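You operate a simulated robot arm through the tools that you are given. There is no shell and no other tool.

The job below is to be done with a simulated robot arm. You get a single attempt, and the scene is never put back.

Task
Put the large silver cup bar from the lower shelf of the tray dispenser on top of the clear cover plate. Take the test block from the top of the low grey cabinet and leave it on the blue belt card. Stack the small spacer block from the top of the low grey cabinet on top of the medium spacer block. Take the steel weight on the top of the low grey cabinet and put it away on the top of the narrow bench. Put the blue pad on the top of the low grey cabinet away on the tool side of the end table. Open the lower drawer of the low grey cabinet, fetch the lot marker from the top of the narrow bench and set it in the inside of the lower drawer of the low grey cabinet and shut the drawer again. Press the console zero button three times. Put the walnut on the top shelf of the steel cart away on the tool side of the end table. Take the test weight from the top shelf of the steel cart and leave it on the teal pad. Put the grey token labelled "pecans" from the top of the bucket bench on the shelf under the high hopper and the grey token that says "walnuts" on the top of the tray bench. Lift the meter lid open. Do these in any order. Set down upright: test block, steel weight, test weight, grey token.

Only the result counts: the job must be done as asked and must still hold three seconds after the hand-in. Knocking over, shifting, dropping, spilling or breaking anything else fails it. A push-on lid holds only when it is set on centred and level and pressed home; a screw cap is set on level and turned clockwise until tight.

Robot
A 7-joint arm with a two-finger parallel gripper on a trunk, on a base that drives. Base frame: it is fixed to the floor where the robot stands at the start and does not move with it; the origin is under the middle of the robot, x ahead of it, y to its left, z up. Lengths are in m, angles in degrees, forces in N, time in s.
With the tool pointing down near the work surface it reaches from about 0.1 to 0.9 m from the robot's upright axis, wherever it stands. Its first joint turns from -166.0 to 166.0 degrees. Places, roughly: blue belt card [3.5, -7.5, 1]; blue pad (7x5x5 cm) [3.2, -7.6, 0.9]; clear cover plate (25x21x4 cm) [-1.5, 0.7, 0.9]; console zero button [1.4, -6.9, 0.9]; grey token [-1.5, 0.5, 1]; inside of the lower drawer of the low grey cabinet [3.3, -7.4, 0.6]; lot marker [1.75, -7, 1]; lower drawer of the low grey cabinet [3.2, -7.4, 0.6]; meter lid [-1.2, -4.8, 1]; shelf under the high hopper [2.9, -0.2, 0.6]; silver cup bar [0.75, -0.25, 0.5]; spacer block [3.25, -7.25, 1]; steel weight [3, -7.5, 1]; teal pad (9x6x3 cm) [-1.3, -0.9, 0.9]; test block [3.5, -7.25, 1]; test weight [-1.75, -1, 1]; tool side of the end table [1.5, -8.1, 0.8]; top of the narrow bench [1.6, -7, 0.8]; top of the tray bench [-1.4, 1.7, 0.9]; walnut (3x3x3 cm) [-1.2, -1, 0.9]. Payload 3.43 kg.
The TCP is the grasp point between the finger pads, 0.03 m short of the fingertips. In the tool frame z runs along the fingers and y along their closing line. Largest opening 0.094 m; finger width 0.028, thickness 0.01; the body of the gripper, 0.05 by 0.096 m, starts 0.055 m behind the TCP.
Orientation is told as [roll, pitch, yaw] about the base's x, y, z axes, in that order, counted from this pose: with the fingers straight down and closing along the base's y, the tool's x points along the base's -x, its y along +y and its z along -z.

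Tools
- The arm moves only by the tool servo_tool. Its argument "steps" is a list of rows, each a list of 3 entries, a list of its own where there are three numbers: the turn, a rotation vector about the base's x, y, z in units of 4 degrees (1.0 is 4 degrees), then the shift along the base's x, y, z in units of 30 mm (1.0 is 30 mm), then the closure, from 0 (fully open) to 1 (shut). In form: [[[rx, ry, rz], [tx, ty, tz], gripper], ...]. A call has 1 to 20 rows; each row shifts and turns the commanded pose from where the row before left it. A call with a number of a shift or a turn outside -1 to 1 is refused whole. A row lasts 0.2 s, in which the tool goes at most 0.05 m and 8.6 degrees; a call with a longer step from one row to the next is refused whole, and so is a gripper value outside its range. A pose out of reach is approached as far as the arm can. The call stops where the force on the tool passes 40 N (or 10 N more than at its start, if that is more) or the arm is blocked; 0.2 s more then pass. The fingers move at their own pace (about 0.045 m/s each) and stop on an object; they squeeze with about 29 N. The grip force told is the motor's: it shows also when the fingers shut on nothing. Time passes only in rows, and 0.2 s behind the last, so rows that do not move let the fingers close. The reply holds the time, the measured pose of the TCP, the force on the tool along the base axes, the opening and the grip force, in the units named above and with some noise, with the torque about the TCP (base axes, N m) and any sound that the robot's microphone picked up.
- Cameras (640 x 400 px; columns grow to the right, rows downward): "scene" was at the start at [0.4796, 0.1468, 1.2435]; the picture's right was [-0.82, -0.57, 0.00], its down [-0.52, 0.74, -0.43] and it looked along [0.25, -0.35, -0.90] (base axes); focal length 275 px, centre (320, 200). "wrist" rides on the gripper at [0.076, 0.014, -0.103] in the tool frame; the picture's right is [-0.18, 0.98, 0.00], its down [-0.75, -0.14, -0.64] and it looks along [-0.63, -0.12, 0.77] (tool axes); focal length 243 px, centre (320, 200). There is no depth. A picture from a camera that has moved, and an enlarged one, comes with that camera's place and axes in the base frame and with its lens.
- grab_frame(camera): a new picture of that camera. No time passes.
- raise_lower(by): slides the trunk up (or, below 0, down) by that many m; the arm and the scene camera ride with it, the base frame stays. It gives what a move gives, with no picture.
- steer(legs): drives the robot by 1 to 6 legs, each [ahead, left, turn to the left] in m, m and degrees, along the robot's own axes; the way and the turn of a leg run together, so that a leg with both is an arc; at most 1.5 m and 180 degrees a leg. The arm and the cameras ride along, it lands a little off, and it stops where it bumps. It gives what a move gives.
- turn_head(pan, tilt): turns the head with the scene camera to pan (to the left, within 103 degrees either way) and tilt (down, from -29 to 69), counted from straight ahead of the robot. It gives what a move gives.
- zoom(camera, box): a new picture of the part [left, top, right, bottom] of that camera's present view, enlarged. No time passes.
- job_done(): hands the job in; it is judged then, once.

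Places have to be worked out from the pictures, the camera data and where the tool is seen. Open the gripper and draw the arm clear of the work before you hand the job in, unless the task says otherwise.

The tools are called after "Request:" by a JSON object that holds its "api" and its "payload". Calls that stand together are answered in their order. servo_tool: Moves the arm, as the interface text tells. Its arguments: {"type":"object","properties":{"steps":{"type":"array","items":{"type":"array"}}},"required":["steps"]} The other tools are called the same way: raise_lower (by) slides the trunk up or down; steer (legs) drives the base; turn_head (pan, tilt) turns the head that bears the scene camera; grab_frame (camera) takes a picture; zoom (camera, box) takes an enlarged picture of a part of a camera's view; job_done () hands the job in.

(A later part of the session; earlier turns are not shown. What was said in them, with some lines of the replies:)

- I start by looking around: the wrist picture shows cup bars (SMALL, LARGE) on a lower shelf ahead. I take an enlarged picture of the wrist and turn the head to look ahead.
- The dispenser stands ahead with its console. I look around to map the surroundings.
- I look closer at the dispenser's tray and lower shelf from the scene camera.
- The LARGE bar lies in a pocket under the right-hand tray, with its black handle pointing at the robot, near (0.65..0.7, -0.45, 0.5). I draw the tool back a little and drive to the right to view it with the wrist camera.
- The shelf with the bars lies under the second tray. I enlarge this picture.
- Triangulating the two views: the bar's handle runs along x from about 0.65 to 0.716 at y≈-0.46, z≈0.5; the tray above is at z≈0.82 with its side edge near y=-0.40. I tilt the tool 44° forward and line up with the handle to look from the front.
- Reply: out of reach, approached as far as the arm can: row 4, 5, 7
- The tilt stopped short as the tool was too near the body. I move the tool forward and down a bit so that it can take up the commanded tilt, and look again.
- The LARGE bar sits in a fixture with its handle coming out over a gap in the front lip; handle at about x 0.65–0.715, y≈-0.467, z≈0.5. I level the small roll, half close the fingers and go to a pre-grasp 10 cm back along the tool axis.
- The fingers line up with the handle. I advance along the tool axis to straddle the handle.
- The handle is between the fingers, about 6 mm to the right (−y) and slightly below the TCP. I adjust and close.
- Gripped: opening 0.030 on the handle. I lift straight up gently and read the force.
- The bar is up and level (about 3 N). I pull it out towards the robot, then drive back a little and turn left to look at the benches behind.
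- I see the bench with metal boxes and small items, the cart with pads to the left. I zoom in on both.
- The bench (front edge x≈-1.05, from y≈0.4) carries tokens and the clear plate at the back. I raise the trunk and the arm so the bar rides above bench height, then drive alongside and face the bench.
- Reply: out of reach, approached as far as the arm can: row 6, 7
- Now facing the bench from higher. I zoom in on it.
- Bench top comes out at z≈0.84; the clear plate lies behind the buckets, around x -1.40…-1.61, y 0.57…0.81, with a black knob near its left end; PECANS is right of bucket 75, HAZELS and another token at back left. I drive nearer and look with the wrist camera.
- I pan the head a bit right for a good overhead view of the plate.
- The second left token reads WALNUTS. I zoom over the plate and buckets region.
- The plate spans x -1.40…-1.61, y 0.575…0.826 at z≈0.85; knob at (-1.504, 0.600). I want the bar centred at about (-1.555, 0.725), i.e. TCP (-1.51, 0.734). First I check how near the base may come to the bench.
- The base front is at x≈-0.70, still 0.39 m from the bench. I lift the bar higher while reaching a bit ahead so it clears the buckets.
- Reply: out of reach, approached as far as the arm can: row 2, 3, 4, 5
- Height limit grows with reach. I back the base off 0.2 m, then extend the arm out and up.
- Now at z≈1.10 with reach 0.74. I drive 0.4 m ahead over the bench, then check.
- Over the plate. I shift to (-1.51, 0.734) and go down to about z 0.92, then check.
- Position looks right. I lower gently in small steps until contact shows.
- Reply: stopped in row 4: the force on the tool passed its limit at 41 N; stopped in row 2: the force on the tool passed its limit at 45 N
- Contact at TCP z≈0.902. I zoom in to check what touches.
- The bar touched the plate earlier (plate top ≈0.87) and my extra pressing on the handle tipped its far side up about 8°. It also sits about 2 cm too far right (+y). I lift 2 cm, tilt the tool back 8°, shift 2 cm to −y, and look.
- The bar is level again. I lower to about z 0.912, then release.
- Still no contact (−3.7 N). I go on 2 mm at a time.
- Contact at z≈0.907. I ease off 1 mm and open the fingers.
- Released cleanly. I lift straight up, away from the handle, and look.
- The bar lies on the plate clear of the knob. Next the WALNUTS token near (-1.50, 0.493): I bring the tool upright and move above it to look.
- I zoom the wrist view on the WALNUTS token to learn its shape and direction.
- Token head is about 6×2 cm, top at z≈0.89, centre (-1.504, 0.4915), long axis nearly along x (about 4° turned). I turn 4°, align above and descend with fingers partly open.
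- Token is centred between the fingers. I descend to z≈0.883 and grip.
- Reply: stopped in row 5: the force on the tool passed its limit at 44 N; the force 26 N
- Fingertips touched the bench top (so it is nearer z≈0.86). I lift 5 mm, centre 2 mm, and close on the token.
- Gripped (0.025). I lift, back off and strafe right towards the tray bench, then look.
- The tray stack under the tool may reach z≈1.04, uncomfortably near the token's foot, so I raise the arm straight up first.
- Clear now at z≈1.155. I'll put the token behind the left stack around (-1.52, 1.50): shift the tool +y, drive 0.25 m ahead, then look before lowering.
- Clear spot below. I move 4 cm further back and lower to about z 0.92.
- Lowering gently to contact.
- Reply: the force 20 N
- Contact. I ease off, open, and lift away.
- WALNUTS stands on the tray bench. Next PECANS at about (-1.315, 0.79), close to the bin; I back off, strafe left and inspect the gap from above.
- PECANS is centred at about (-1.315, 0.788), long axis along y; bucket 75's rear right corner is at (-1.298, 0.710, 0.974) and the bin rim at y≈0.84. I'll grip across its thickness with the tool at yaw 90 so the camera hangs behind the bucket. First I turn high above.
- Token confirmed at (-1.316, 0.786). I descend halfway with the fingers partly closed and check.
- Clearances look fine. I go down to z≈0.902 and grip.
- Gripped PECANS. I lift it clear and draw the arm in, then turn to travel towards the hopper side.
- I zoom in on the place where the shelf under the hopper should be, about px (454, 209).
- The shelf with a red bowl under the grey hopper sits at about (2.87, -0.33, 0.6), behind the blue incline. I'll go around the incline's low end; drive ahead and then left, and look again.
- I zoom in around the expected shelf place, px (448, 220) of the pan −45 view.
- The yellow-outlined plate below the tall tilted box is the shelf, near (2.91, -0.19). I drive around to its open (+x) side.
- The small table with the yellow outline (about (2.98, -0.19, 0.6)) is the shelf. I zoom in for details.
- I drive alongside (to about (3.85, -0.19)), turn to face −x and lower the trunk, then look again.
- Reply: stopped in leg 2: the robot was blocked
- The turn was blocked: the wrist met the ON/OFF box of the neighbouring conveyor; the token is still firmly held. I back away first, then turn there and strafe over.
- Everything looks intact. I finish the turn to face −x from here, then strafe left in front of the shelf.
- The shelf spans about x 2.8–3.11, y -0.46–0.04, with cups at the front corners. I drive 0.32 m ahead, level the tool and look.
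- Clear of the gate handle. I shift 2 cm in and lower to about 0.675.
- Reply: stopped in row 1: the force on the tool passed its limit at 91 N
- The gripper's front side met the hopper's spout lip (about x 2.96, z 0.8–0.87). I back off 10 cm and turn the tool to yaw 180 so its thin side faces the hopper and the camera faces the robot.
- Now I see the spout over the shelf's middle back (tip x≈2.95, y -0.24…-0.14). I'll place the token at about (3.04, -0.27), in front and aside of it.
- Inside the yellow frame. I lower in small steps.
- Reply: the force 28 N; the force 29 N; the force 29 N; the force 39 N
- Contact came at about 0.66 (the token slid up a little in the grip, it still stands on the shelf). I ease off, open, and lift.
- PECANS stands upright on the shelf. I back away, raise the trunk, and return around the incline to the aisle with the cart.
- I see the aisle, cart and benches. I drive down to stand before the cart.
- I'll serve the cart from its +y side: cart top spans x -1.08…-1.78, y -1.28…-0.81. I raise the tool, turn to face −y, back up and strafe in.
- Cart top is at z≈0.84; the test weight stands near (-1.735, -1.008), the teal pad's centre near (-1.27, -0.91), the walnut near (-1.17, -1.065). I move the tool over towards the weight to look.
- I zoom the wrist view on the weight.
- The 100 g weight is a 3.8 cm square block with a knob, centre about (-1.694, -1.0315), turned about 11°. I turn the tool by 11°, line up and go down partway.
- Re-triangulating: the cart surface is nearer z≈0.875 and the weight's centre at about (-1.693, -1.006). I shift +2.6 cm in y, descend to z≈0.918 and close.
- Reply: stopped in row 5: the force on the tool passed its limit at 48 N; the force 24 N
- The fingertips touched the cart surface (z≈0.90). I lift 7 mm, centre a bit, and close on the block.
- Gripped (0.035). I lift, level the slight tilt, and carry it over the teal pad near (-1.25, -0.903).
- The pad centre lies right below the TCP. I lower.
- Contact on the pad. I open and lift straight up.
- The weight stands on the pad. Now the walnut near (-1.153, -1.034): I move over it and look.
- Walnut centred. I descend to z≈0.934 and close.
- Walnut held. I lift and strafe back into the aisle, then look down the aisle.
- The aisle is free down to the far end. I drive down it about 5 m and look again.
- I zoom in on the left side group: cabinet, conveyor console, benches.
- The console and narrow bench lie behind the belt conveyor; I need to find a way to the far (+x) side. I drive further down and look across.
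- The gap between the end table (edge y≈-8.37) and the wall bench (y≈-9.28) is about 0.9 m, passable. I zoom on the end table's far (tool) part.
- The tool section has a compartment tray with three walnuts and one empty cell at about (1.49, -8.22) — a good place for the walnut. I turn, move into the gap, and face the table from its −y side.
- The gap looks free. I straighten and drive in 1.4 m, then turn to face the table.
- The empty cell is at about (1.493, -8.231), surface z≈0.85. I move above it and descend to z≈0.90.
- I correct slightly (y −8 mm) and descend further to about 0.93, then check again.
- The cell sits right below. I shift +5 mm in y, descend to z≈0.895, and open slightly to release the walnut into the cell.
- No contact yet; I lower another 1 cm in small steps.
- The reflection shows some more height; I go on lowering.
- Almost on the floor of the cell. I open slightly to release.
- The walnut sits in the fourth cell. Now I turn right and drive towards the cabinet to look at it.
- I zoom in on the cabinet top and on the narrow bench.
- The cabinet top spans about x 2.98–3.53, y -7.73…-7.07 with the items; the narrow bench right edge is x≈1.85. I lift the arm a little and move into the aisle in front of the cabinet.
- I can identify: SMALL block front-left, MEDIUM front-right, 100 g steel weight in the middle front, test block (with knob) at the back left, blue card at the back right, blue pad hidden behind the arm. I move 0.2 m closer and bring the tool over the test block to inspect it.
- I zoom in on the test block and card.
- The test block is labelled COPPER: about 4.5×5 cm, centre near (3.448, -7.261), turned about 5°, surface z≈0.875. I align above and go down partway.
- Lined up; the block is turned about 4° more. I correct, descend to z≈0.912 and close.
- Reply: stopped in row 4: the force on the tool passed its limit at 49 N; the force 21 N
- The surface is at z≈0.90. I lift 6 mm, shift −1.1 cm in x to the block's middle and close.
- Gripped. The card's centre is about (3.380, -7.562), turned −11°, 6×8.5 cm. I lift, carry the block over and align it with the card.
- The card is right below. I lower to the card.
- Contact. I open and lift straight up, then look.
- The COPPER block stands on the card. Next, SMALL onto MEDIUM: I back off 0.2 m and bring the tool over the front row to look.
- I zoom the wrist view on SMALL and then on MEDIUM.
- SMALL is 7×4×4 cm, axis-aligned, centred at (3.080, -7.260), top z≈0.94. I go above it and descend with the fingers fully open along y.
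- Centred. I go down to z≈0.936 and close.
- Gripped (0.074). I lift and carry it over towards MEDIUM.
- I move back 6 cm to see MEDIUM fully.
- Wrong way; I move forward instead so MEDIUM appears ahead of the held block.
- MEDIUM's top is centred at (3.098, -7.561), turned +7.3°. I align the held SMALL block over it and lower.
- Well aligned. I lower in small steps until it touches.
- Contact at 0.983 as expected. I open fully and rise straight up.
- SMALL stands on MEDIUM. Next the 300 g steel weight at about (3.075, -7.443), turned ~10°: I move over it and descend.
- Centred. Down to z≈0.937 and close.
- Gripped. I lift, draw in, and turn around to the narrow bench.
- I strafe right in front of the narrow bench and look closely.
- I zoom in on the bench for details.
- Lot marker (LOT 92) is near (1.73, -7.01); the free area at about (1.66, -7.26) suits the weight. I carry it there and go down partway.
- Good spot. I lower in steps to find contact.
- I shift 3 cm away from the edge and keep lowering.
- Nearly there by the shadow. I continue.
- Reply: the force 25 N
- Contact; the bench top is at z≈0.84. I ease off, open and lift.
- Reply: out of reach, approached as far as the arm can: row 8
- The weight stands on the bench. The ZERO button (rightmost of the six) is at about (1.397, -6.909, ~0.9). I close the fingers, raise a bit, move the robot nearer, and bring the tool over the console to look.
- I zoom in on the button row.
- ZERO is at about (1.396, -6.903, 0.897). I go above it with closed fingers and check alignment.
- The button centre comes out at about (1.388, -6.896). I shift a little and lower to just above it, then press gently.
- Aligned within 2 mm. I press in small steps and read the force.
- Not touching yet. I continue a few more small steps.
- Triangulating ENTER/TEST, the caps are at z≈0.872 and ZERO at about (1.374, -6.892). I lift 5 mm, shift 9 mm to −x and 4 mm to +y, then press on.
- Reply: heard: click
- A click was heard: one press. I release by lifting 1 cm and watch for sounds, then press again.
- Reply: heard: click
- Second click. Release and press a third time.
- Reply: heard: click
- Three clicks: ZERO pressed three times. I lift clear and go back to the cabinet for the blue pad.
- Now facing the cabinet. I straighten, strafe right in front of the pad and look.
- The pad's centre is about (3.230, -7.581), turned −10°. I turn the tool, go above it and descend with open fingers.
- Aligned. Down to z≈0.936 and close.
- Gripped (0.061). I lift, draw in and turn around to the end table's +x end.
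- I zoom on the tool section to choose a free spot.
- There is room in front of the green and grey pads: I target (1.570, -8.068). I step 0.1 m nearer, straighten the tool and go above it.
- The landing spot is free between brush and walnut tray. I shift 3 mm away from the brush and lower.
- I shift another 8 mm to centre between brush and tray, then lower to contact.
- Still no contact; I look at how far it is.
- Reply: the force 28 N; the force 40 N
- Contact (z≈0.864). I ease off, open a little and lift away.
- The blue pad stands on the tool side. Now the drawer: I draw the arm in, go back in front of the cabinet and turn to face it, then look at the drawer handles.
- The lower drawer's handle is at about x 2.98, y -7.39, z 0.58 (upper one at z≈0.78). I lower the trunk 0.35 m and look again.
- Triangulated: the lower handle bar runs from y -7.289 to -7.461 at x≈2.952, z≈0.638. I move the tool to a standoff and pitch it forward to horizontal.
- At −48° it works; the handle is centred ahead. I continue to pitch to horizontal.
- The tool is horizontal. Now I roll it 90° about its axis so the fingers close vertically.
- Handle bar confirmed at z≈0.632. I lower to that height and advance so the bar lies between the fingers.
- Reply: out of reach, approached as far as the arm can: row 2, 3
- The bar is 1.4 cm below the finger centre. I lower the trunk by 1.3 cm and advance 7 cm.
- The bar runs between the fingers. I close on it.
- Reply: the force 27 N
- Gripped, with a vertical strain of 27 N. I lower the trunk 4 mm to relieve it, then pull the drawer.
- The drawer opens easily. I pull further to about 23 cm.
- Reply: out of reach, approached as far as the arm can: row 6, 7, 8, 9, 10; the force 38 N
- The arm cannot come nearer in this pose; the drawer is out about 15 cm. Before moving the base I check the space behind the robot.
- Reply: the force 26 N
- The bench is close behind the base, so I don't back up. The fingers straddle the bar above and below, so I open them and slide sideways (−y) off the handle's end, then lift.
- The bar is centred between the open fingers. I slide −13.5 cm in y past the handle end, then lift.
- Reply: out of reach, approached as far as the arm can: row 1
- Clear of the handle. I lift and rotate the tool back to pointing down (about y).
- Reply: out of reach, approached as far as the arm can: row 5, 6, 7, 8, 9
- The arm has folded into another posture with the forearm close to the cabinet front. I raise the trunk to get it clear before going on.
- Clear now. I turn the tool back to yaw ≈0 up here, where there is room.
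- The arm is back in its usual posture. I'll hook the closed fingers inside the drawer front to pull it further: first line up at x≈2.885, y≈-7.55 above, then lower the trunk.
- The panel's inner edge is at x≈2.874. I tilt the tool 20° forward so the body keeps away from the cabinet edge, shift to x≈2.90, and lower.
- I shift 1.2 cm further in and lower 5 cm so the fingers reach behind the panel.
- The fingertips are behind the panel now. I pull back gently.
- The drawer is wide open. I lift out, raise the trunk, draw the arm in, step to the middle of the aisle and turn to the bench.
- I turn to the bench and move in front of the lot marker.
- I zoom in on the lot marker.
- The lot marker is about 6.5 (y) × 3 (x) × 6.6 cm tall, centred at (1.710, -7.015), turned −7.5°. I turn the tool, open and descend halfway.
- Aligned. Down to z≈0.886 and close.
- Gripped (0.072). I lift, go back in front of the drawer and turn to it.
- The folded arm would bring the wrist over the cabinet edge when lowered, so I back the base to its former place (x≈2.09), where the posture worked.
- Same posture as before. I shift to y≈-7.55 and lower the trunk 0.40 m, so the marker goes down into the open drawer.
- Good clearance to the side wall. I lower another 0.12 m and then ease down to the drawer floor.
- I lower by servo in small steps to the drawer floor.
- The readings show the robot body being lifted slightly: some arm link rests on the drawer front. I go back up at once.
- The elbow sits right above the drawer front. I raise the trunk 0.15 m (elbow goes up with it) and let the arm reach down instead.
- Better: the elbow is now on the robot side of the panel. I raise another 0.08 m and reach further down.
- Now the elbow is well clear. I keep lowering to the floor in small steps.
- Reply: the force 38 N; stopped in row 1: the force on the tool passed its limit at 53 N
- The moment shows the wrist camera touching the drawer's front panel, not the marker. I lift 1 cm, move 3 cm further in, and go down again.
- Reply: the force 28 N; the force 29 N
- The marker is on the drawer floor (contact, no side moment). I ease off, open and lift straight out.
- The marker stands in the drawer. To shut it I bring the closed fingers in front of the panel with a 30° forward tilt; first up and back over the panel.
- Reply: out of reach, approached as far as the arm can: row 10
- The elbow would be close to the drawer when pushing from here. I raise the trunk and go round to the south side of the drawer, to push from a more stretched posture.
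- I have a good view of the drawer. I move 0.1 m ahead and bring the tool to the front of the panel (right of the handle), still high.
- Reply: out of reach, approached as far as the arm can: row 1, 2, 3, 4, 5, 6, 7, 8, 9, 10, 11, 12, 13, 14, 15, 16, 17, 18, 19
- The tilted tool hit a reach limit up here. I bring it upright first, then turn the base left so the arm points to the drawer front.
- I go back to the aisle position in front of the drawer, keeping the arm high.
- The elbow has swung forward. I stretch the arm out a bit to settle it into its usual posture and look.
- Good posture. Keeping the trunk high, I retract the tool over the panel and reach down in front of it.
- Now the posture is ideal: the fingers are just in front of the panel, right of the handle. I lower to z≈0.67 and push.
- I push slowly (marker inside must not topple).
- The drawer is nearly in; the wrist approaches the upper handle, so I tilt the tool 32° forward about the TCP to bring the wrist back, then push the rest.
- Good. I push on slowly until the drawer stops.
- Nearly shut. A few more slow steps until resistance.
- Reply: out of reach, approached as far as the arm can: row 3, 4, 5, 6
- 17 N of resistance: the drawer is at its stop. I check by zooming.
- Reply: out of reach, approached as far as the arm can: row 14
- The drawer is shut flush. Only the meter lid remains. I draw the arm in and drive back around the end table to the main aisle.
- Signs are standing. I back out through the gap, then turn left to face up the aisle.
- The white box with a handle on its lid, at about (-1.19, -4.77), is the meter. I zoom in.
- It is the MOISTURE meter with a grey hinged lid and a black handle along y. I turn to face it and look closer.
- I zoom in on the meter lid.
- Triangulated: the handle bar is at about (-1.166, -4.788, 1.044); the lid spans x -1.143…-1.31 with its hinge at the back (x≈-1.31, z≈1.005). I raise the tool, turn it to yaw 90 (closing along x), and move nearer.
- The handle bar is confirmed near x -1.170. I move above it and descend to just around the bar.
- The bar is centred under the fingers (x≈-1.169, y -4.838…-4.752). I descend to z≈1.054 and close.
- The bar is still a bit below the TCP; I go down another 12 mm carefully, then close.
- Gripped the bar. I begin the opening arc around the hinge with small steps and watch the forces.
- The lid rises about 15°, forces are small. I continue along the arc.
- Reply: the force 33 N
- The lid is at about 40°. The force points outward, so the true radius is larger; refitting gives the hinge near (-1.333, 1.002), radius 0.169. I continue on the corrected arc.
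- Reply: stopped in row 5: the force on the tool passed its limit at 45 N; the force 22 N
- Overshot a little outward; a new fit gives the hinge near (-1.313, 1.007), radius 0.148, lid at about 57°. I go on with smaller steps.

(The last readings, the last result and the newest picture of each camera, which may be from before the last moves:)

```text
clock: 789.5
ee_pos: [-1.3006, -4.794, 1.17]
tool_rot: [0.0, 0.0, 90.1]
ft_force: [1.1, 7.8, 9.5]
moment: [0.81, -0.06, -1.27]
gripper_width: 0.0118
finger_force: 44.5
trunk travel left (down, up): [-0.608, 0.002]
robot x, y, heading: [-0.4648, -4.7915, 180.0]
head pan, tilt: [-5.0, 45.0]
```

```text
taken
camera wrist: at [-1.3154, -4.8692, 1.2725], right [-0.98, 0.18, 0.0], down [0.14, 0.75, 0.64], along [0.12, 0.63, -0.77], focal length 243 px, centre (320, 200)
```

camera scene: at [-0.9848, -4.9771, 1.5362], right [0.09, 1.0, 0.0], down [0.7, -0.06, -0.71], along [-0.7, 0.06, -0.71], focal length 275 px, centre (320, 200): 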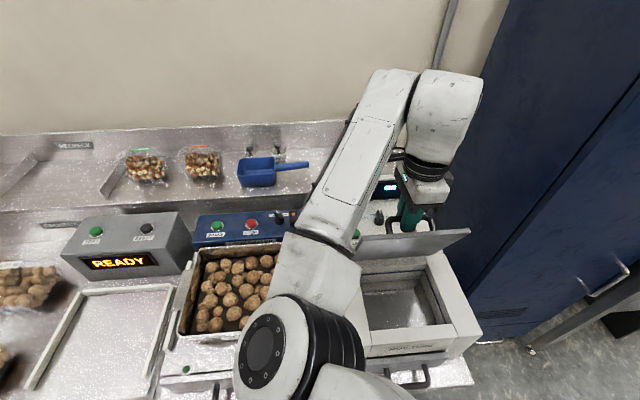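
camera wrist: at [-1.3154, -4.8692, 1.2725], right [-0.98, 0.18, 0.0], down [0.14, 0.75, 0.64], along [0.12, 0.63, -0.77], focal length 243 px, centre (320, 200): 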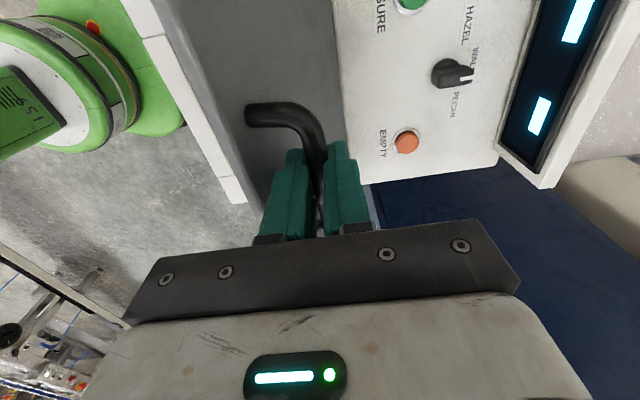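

About 73° open, forces small. I continue past vertical.

Request:
{"api": "servo_tool", "payload": {"steps": [[[0, 0, 0], [-0.34, 0, 0.0], 1], [[0, 0, 0], [-0.34, 0, 0.0], 1], [[0, 0, 0], [0, 0, 0], 1]]}}

Request:
{"api": "servo_tool", "payload": {"steps": [[[0, 0, 0], [-0.34, 0, -0.03], 1], [[0, 0, 0], [-0.34, 0, -0.05], 1], [[0, 0, 0], [0, 0, 0], 1]]}}

Request:
{"api": "grab_frame", "payload": {"camera": "scene"}}

Request:
{"api": "grab_frame", "payload": {"camera": "wrist"}}

```text
clock: 790.3
ee_pos: [-1.32, -4.793, 1.1697]
tool_rot: [0.1, 0.2, 90.3]
ft_force: [0.7, 7.5, 10.8]
moment: [0.43, -0.06, -1.26]
gripper_width: 0.0116
finger_force: 45.0
trunk travel left (down, up): [-0.608, 0.002]
robot x, y, heading: [-0.4615, -4.7948, 179.7]
head pan, tilt: [-5.0, 45.0]
```

```text
clock: 791.1
ee_pos: [-1.342, -4.793, 1.168]
tool_rot: [0.1, 0.0, 90.2]
ft_force: [-2.5, 5.4, 13.7]
moment: [0.44, -0.04, -1.27]
gripper_width: 0.0121
finger_force: 45.2
trunk travel left (down, up): [-0.608, 0.002]
robot x, y, heading: [-0.466, -4.793, 180.1]
head pan, tilt: [-5.0, 45.0]
```

```text
taken
camera scene: at [-0.9847, -4.9773, 1.5361], right [0.09, 1.0, 0.0], down [0.7, -0.06, -0.71], along [-0.7, 0.06, -0.71], focal length 275 px, centre (320, 200)
```

scene: 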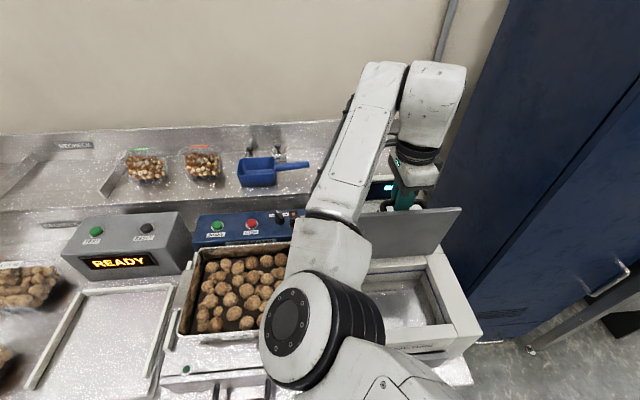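

```text
taken
camera wrist: at [-1.356, -4.8691, 1.2706], right [-0.98, 0.18, 0.0], down [0.14, 0.76, 0.64], along [0.12, 0.63, -0.77], focal length 243 px, centre (320, 200)
```

wrist: 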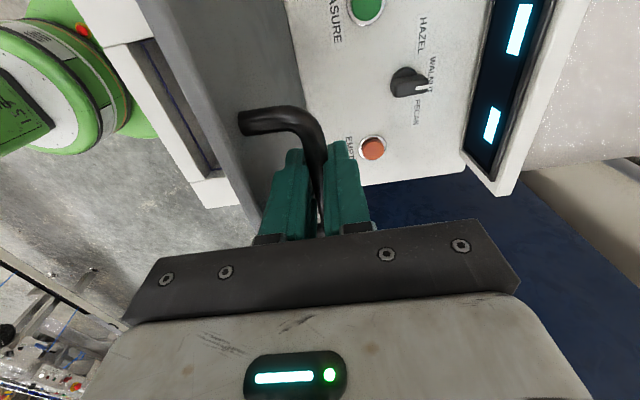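

About 88° now. I continue further back until it stops or leans past vertical.

Request:
{"api": "servo_tool", "payload": {"steps": [[[0, 0, 0], [-0.33, 0, -0.06], 1], [[0, 0, 0], [-0.33, 0, -0.08], 1], [[0, 0, 0], [0, 0, 0], 1]]}}

Request:
{"api": "servo_tool", "payload": {"steps": [[[0, 0, 0], [-0.32, 0, -0.11], 1], [[0, 0, 0], [-0.31, 0, -0.13], 1], [[0, 0, 0], [0, 0, 0], 1]]}}

Request:
{"api": "grab_frame", "payload": {"camera": "scene"}}

Request:
{"api": "grab_frame", "payload": {"camera": "wrist"}}

```text
clock: 791.9
ee_pos: [-1.361, -4.7926, 1.1616]
tool_rot: [0.1, 0.1, 90.2]
ft_force: [-4.6, 8.0, 15.5]
moment: [0.65, -0.05, -1.22]
gripper_width: 0.0121
finger_force: 45.1
trunk travel left (down, up): [-0.608, 0.002]
robot x, y, heading: [-0.4588, -4.7911, 179.8]
head pan, tilt: [-5.0, 45.0]
```

```text
clock: 792.7
ee_pos: [-1.3823, -4.7924, 1.1549]
tool_rot: [0.2, 0.1, 90.1]
ft_force: [-11.7, 9.1, 28.0]
moment: [0.6, 0.06, -1.13]
gripper_width: 0.0117
finger_force: 44.9
trunk travel left (down, up): [-0.608, 0.002]
robot x, y, heading: [-0.4665, -4.7905, 179.9]
head pan, tilt: [-5.0, 45.0]
```

```text
taken
camera scene: at [-0.9848, -4.977, 1.5363], right [0.09, 1.0, 0.0], down [0.7, -0.06, -0.71], along [-0.7, 0.06, -0.71], focal length 275 px, centre (320, 200)
```

scene: 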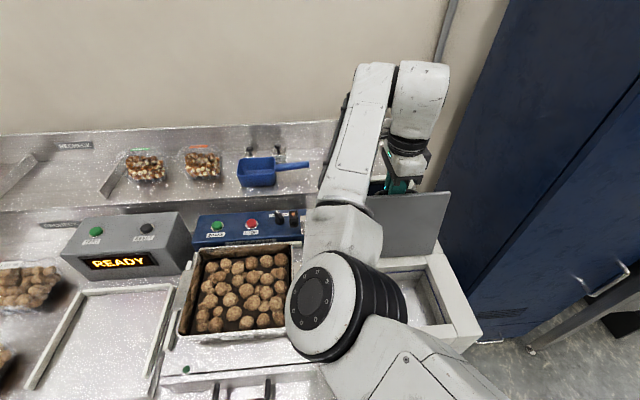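

```text
taken
camera wrist: at [-1.3955, -4.8693, 1.2588], right [-0.98, 0.18, 0.0], down [0.14, 0.76, 0.64], along [0.11, 0.63, -0.77], focal length 243 px, centre (320, 200)
```

wrist: 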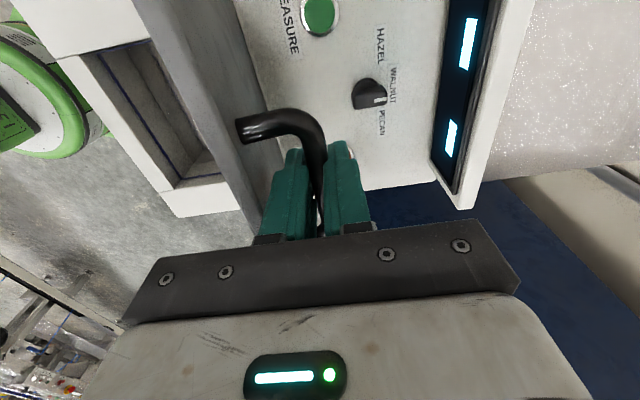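

The lid is past vertical (about 103°). I open the fingers carefully and see whether it stays.

Request:
{"api": "servo_tool", "payload": {"steps": [[[0, 0, 0], [0, 0, 0.05], 0.8], [[0, 0, 0], [0, 0, 0], 0.7], [[0, 0, 0], [0, 0, 0], 0.7], [[0, 0, 0], [0, 0, 0], 0.7]]}}

Request:
{"api": "grab_frame", "payload": {"camera": "wrist"}}

Request:
{"api": "grab_frame", "payload": {"camera": "scene"}}

```text
clock: 793.7
ee_pos: [-1.3809, -4.7916, 1.1557]
tool_rot: [0.1, 0.1, 90.2]
ft_force: [0.5, 0.0, 0.4]
moment: [0.0, 0.01, 0.01]
gripper_width: 0.028
finger_force: 0.0
trunk travel left (down, up): [-0.608, 0.002]
robot x, y, heading: [-0.4671, -4.7913, 180.0]
head pan, tilt: [-5.0, 45.0]
```

```text
taken
camera wrist: at [-1.395, -4.8699, 1.2587], right [-0.98, 0.18, 0.0], down [0.14, 0.76, 0.64], along [0.12, 0.63, -0.77], focal length 243 px, centre (320, 200)
```

wrist: 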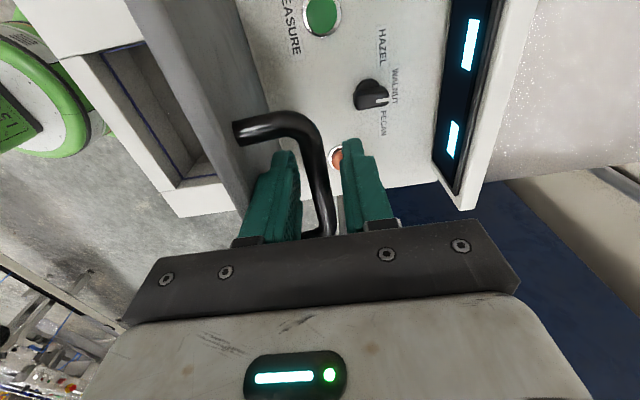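

```text
taken
camera scene: at [-0.9852, -4.9776, 1.5358], right [0.09, 1.0, 0.0], down [0.7, -0.06, -0.71], along [-0.7, 0.06, -0.71], focal length 275 px, centre (320, 200)
```

scene: 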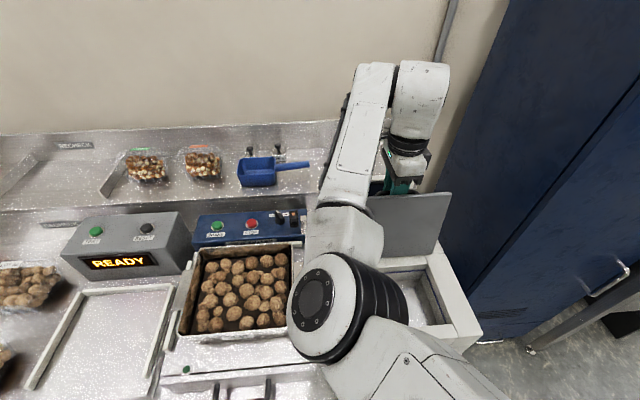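

It stays. I wait a second with the fingers a bit wider, then lift straight up.

Request:
{"api": "servo_tool", "payload": {"steps": [[[0, 0, 0], [0, 0, 0], 0.62], [[0, 0, 0], [0, 0, 0], 0.62], [[0, 0, 0], [0, 0, 0], 0.62], [[0, 0, 0], [0, 0, 0], 0.62], [[0, 0, 0], [0, 0, 0.3], 0.62], [[0, 0, 0], [0, 0, 0.4], 0.62], [[0, 0, 0], [0, 0, 0.5], 0.62], [[0, 0, 0], [0, 0, 0], 0.62]]}}

Request:
{"api": "grab_frame", "payload": {"camera": "wrist"}}

Request:
{"api": "grab_frame", "payload": {"camera": "scene"}}

```text
clock: 795.5
ee_pos: [-1.3815, -4.7929, 1.1929]
tool_rot: [0.0, 0.1, 90.2]
ft_force: [-0.1, 0.2, -1.0]
moment: [-0.01, -0.02, -0.03]
gripper_width: 0.0356
finger_force: 0.0
trunk travel left (down, up): [-0.608, 0.002]
robot x, y, heading: [-0.4631, -4.7888, 180.1]
head pan, tilt: [-5.0, 45.0]
```

```text
taken
camera wrist: at [-1.3951, -4.8692, 1.295], right [-0.98, 0.18, 0.0], down [0.14, 0.76, 0.64], along [0.12, 0.63, -0.77], focal length 243 px, centre (320, 200)
```

wrist: 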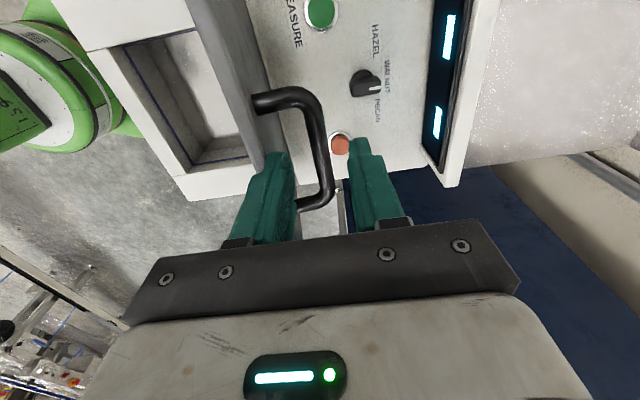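

```text
taken
camera scene: at [-0.9852, -4.9776, 1.5358], right [0.09, 1.0, 0.0], down [0.7, -0.06, -0.71], along [-0.7, 0.06, -0.71], focal length 275 px, centre (320, 200)
```

scene: 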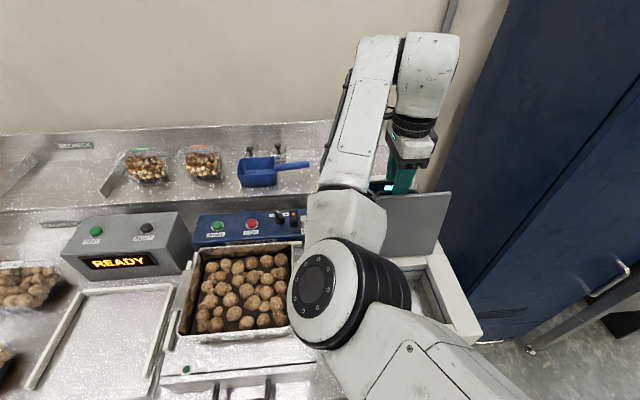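

Lid still open. I go further up to clear the lid's edge.

Request:
{"api": "servo_tool", "payload": {"steps": [[[0, 0, 0], [0, 0, 0.5], 0.62], [[0, 0, 0], [0, 0, 0.5], 0.62], [[0, 0, 0], [0, 0, 0.5], 0.62], [[0, 0, 0], [0, 0, 0], 0.62]]}}

Request:
{"api": "grab_frame", "payload": {"camera": "wrist"}}

Request:
{"api": "zoom", "payload": {"camera": "scene", "box": [310, 100, 510, 260]}}

```text
clock: 796.5
ee_pos: [-1.38, -4.7931, 1.2354]
tool_rot: [0.0, 0.1, 90.3]
ft_force: [-0.1, 0.6, 0.3]
moment: [-0.02, -0.02, -0.04]
gripper_width: 0.0356
finger_force: 0.1
trunk travel left (down, up): [-0.608, 0.002]
robot x, y, heading: [-0.4629, -4.7912, 179.9]
head pan, tilt: [-5.0, 45.0]
```

```text
taken
camera wrist: at [-1.3942, -4.8694, 1.3391], right [-0.98, 0.18, 0.0], down [0.14, 0.76, 0.64], along [0.12, 0.63, -0.77], focal length 243 px, centre (320, 200)
```

wrist: 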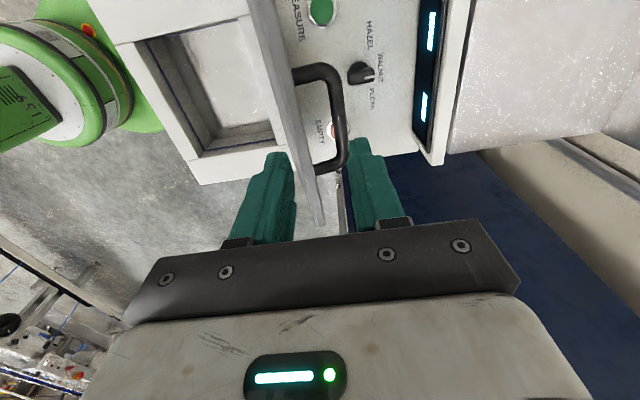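

```text
2.50 times, centred on (410, 180) of scene
camera zoom: at [-0.9851, -4.9776, 1.5358], right [0.09, 1.0, 0.0], down [0.7, -0.06, -0.71], along [-0.7, 0.06, -0.71], focal length 687 px, centre (95, 250)
```

zoom: 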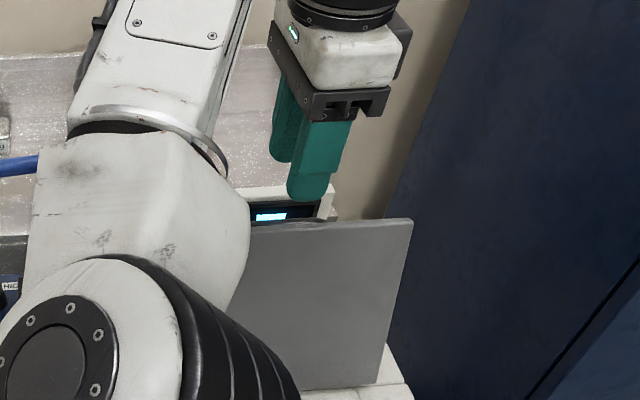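

Fingertips (z≈1.205) are above the lid's edge. I rise a touch more and back the robot away.

Request:
{"api": "servo_tool", "payload": {"steps": [[[0, 0, 0], [0, 0, 0.5], 0.62], [[0, 0, 0], [0, 0, 0.3], 0.62], [[0, 0, 0], [0, 0, 0], 0.62]]}}

Request:
{"api": "steer", "payload": {"legs": [[-0.45, 0, 0]]}}

Request:
{"api": "turn_head", "payload": {"pan": -5, "tilt": 35}}

Request:
{"api": "grab_frame", "payload": {"camera": "scene"}}

```text
clock: 797.3
ee_pos: [-1.3796, -4.7931, 1.2612]
tool_rot: [0.0, 0.1, 90.2]
ft_force: [0.4, 0.0, -0.7]
moment: [-0.03, -0.02, 0.0]
gripper_width: 0.0358
finger_force: 0.1
trunk travel left (down, up): [-0.608, 0.002]
robot x, y, heading: [-0.4648, -4.7929, 179.9]
head pan, tilt: [-5.0, 45.0]
```

```text
clock: 800.0
ee_pos: [-0.9357, -4.8001, 1.2602]
tool_rot: [0.1, 0.1, 90.8]
ft_force: [-0.6, -0.2, 0.2]
moment: [-0.02, -0.01, 0.04]
gripper_width: 0.0358
finger_force: 0.1
trunk travel left (down, up): [-0.608, 0.002]
robot x, y, heading: [-0.0201, -4.7898, -179.6]
head pan, tilt: [-5.0, 45.0]
```

```text
clock: 800.8
ee_pos: [-0.9355, -4.7993, 1.2617]
tool_rot: [0.0, 0.2, 90.8]
ft_force: [-0.1, -1.2, 0.5]
moment: [0.02, 0.0, 0.0]
gripper_width: 0.0355
finger_force: 0.0
trunk travel left (down, up): [-0.608, 0.002]
robot x, y, heading: [-0.0164, -4.7913, -179.2]
head pan, tilt: [-5.0, 35.0]
```

```text
taken
camera scene: at [-0.545, -4.9802, 1.5506], right [0.08, 1.0, 0.0], down [0.57, -0.05, -0.82], along [-0.82, 0.06, -0.57], focal length 275 px, centre (320, 200)
```

scene: 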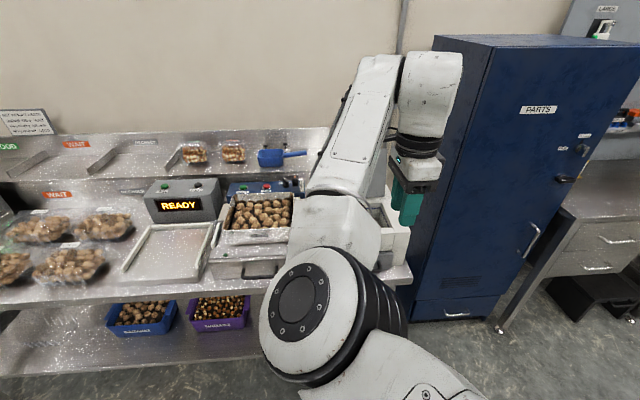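

I draw the arm in and look at the lid once more to verify.

Request:
{"api": "servo_tool", "payload": {"steps": [[[0, 0, 0.8], [1, -0.5, -0.6], 0], [[0, 0, 0.8], [1, -0.5, -0.6], 0], [[0, 0, 0.8], [1, -0.5, -0.6], 0], [[0, 0, 0.8], [1, -0.5, -0.6], 0], [[0, 0, 0.8], [1, -0.5, -0.6], 0], [[0, 0, 0.8], [1, -0.5, -0.6], 0], [[0, 0, 0.8], [1, 0, -0.6], 0], [[0, 0, 0.8], [1, 0, -0.6], 0], [[0, 0, 0], [1, 0, -0.3], 0], [[0, 0, 0], [0, 0, 0], 0]]}}

Request:
{"api": "grab_frame", "payload": {"camera": "scene"}}

Request:
{"api": "zoom", "payload": {"camera": "scene", "box": [260, 140, 460, 290]}}

```text
clock: 803.0
ee_pos: [-0.6631, -4.8899, 1.1099]
tool_rot: [0.0, 0.0, 116.4]
ft_force: [0.5, 0.3, 0.2]
moment: [-0.03, 0.01, 0.02]
gripper_width: 0.094
finger_force: 0.1
trunk travel left (down, up): [-0.608, 0.002]
robot x, y, heading: [-0.0167, -4.7905, -179.4]
head pan, tilt: [-5.0, 35.0]
```

```text
taken
camera scene: at [-0.5448, -4.9803, 1.5507], right [0.08, 1.0, 0.0], down [0.57, -0.05, -0.82], along [-0.82, 0.06, -0.57], focal length 275 px, centre (320, 200)
```

scene: 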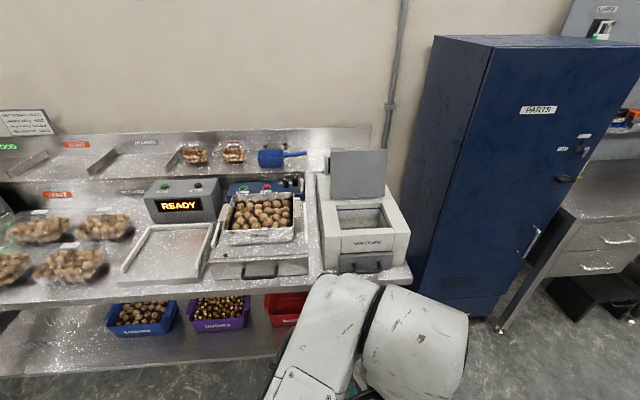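

```text
2.67 times, centred on (360, 215) of scene
camera zoom: at [-0.5448, -4.9803, 1.5507], right [0.08, 1.0, 0.0], down [0.57, -0.05, -0.82], along [-0.82, 0.06, -0.57], focal length 733 px, centre (213, 160)
```

zoom: 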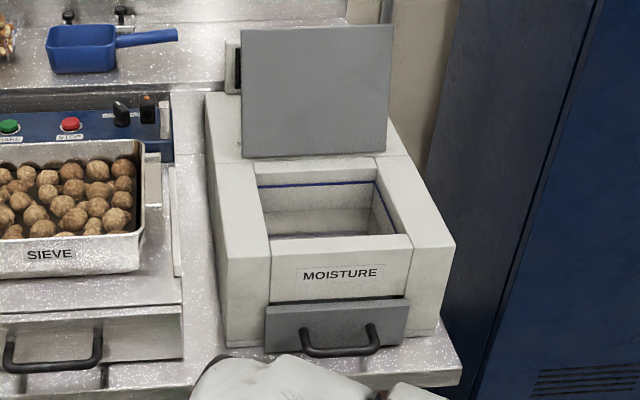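

Everything asked is done: the lid stands open, the gripper is open and the arm is clear of the work. I hand the job in.

Request:
{"api": "job_done", "payload": {}}

```text
The job is handed in.
```

I did every part of the task and handed the job in; I don't have the verdict yet.

- **Cup bar:** the large silver bar lies flat on the clear cover plate, beside its knob.
- **Test block:** the copper-labelled block stands upright on the blue belt card.
- **Spacer blocks:** the small block is stacked on the medium one.
- **Steel weight:** the 300 g weight stands upright on the narrow bench.
- **Blue pad:** it is on the tool side of the end table, in front of the green and grey pads.
- **Lot marker:** it was standing in the lower drawer of the low grey cabinet when I pushed the drawer shut.
- **Zero button:** I pressed it three times and heard a click each time.
- **Walnut:** it is on the tool side of the end table, in the one empty cell of the walnut tray.
- **Test weight:** the 100 g weight stands upright on the teal pad.
- **Tokens:** "pecans" stands on the shelf under the high hopper, and "walnuts" on the top of the tray bench.
- **Meter lid:** it is open past vertical and stayed there after I let go.

There were three unplanned contacts along the way:

- **On/off box:** while I was turning near the hopper, the arm bumped the on/off box of the neighbouring conveyor. Everything looked intact afterwards, but I could not confirm that no switch lever moved.
- **Hopper spout:** the gripper touched the lip of the high hopper's spout. I saw no change afterwards.
- **Drawer front:** the elbow, then the wrist camera, pressed on the open drawer's front. The drawer still closed flush.
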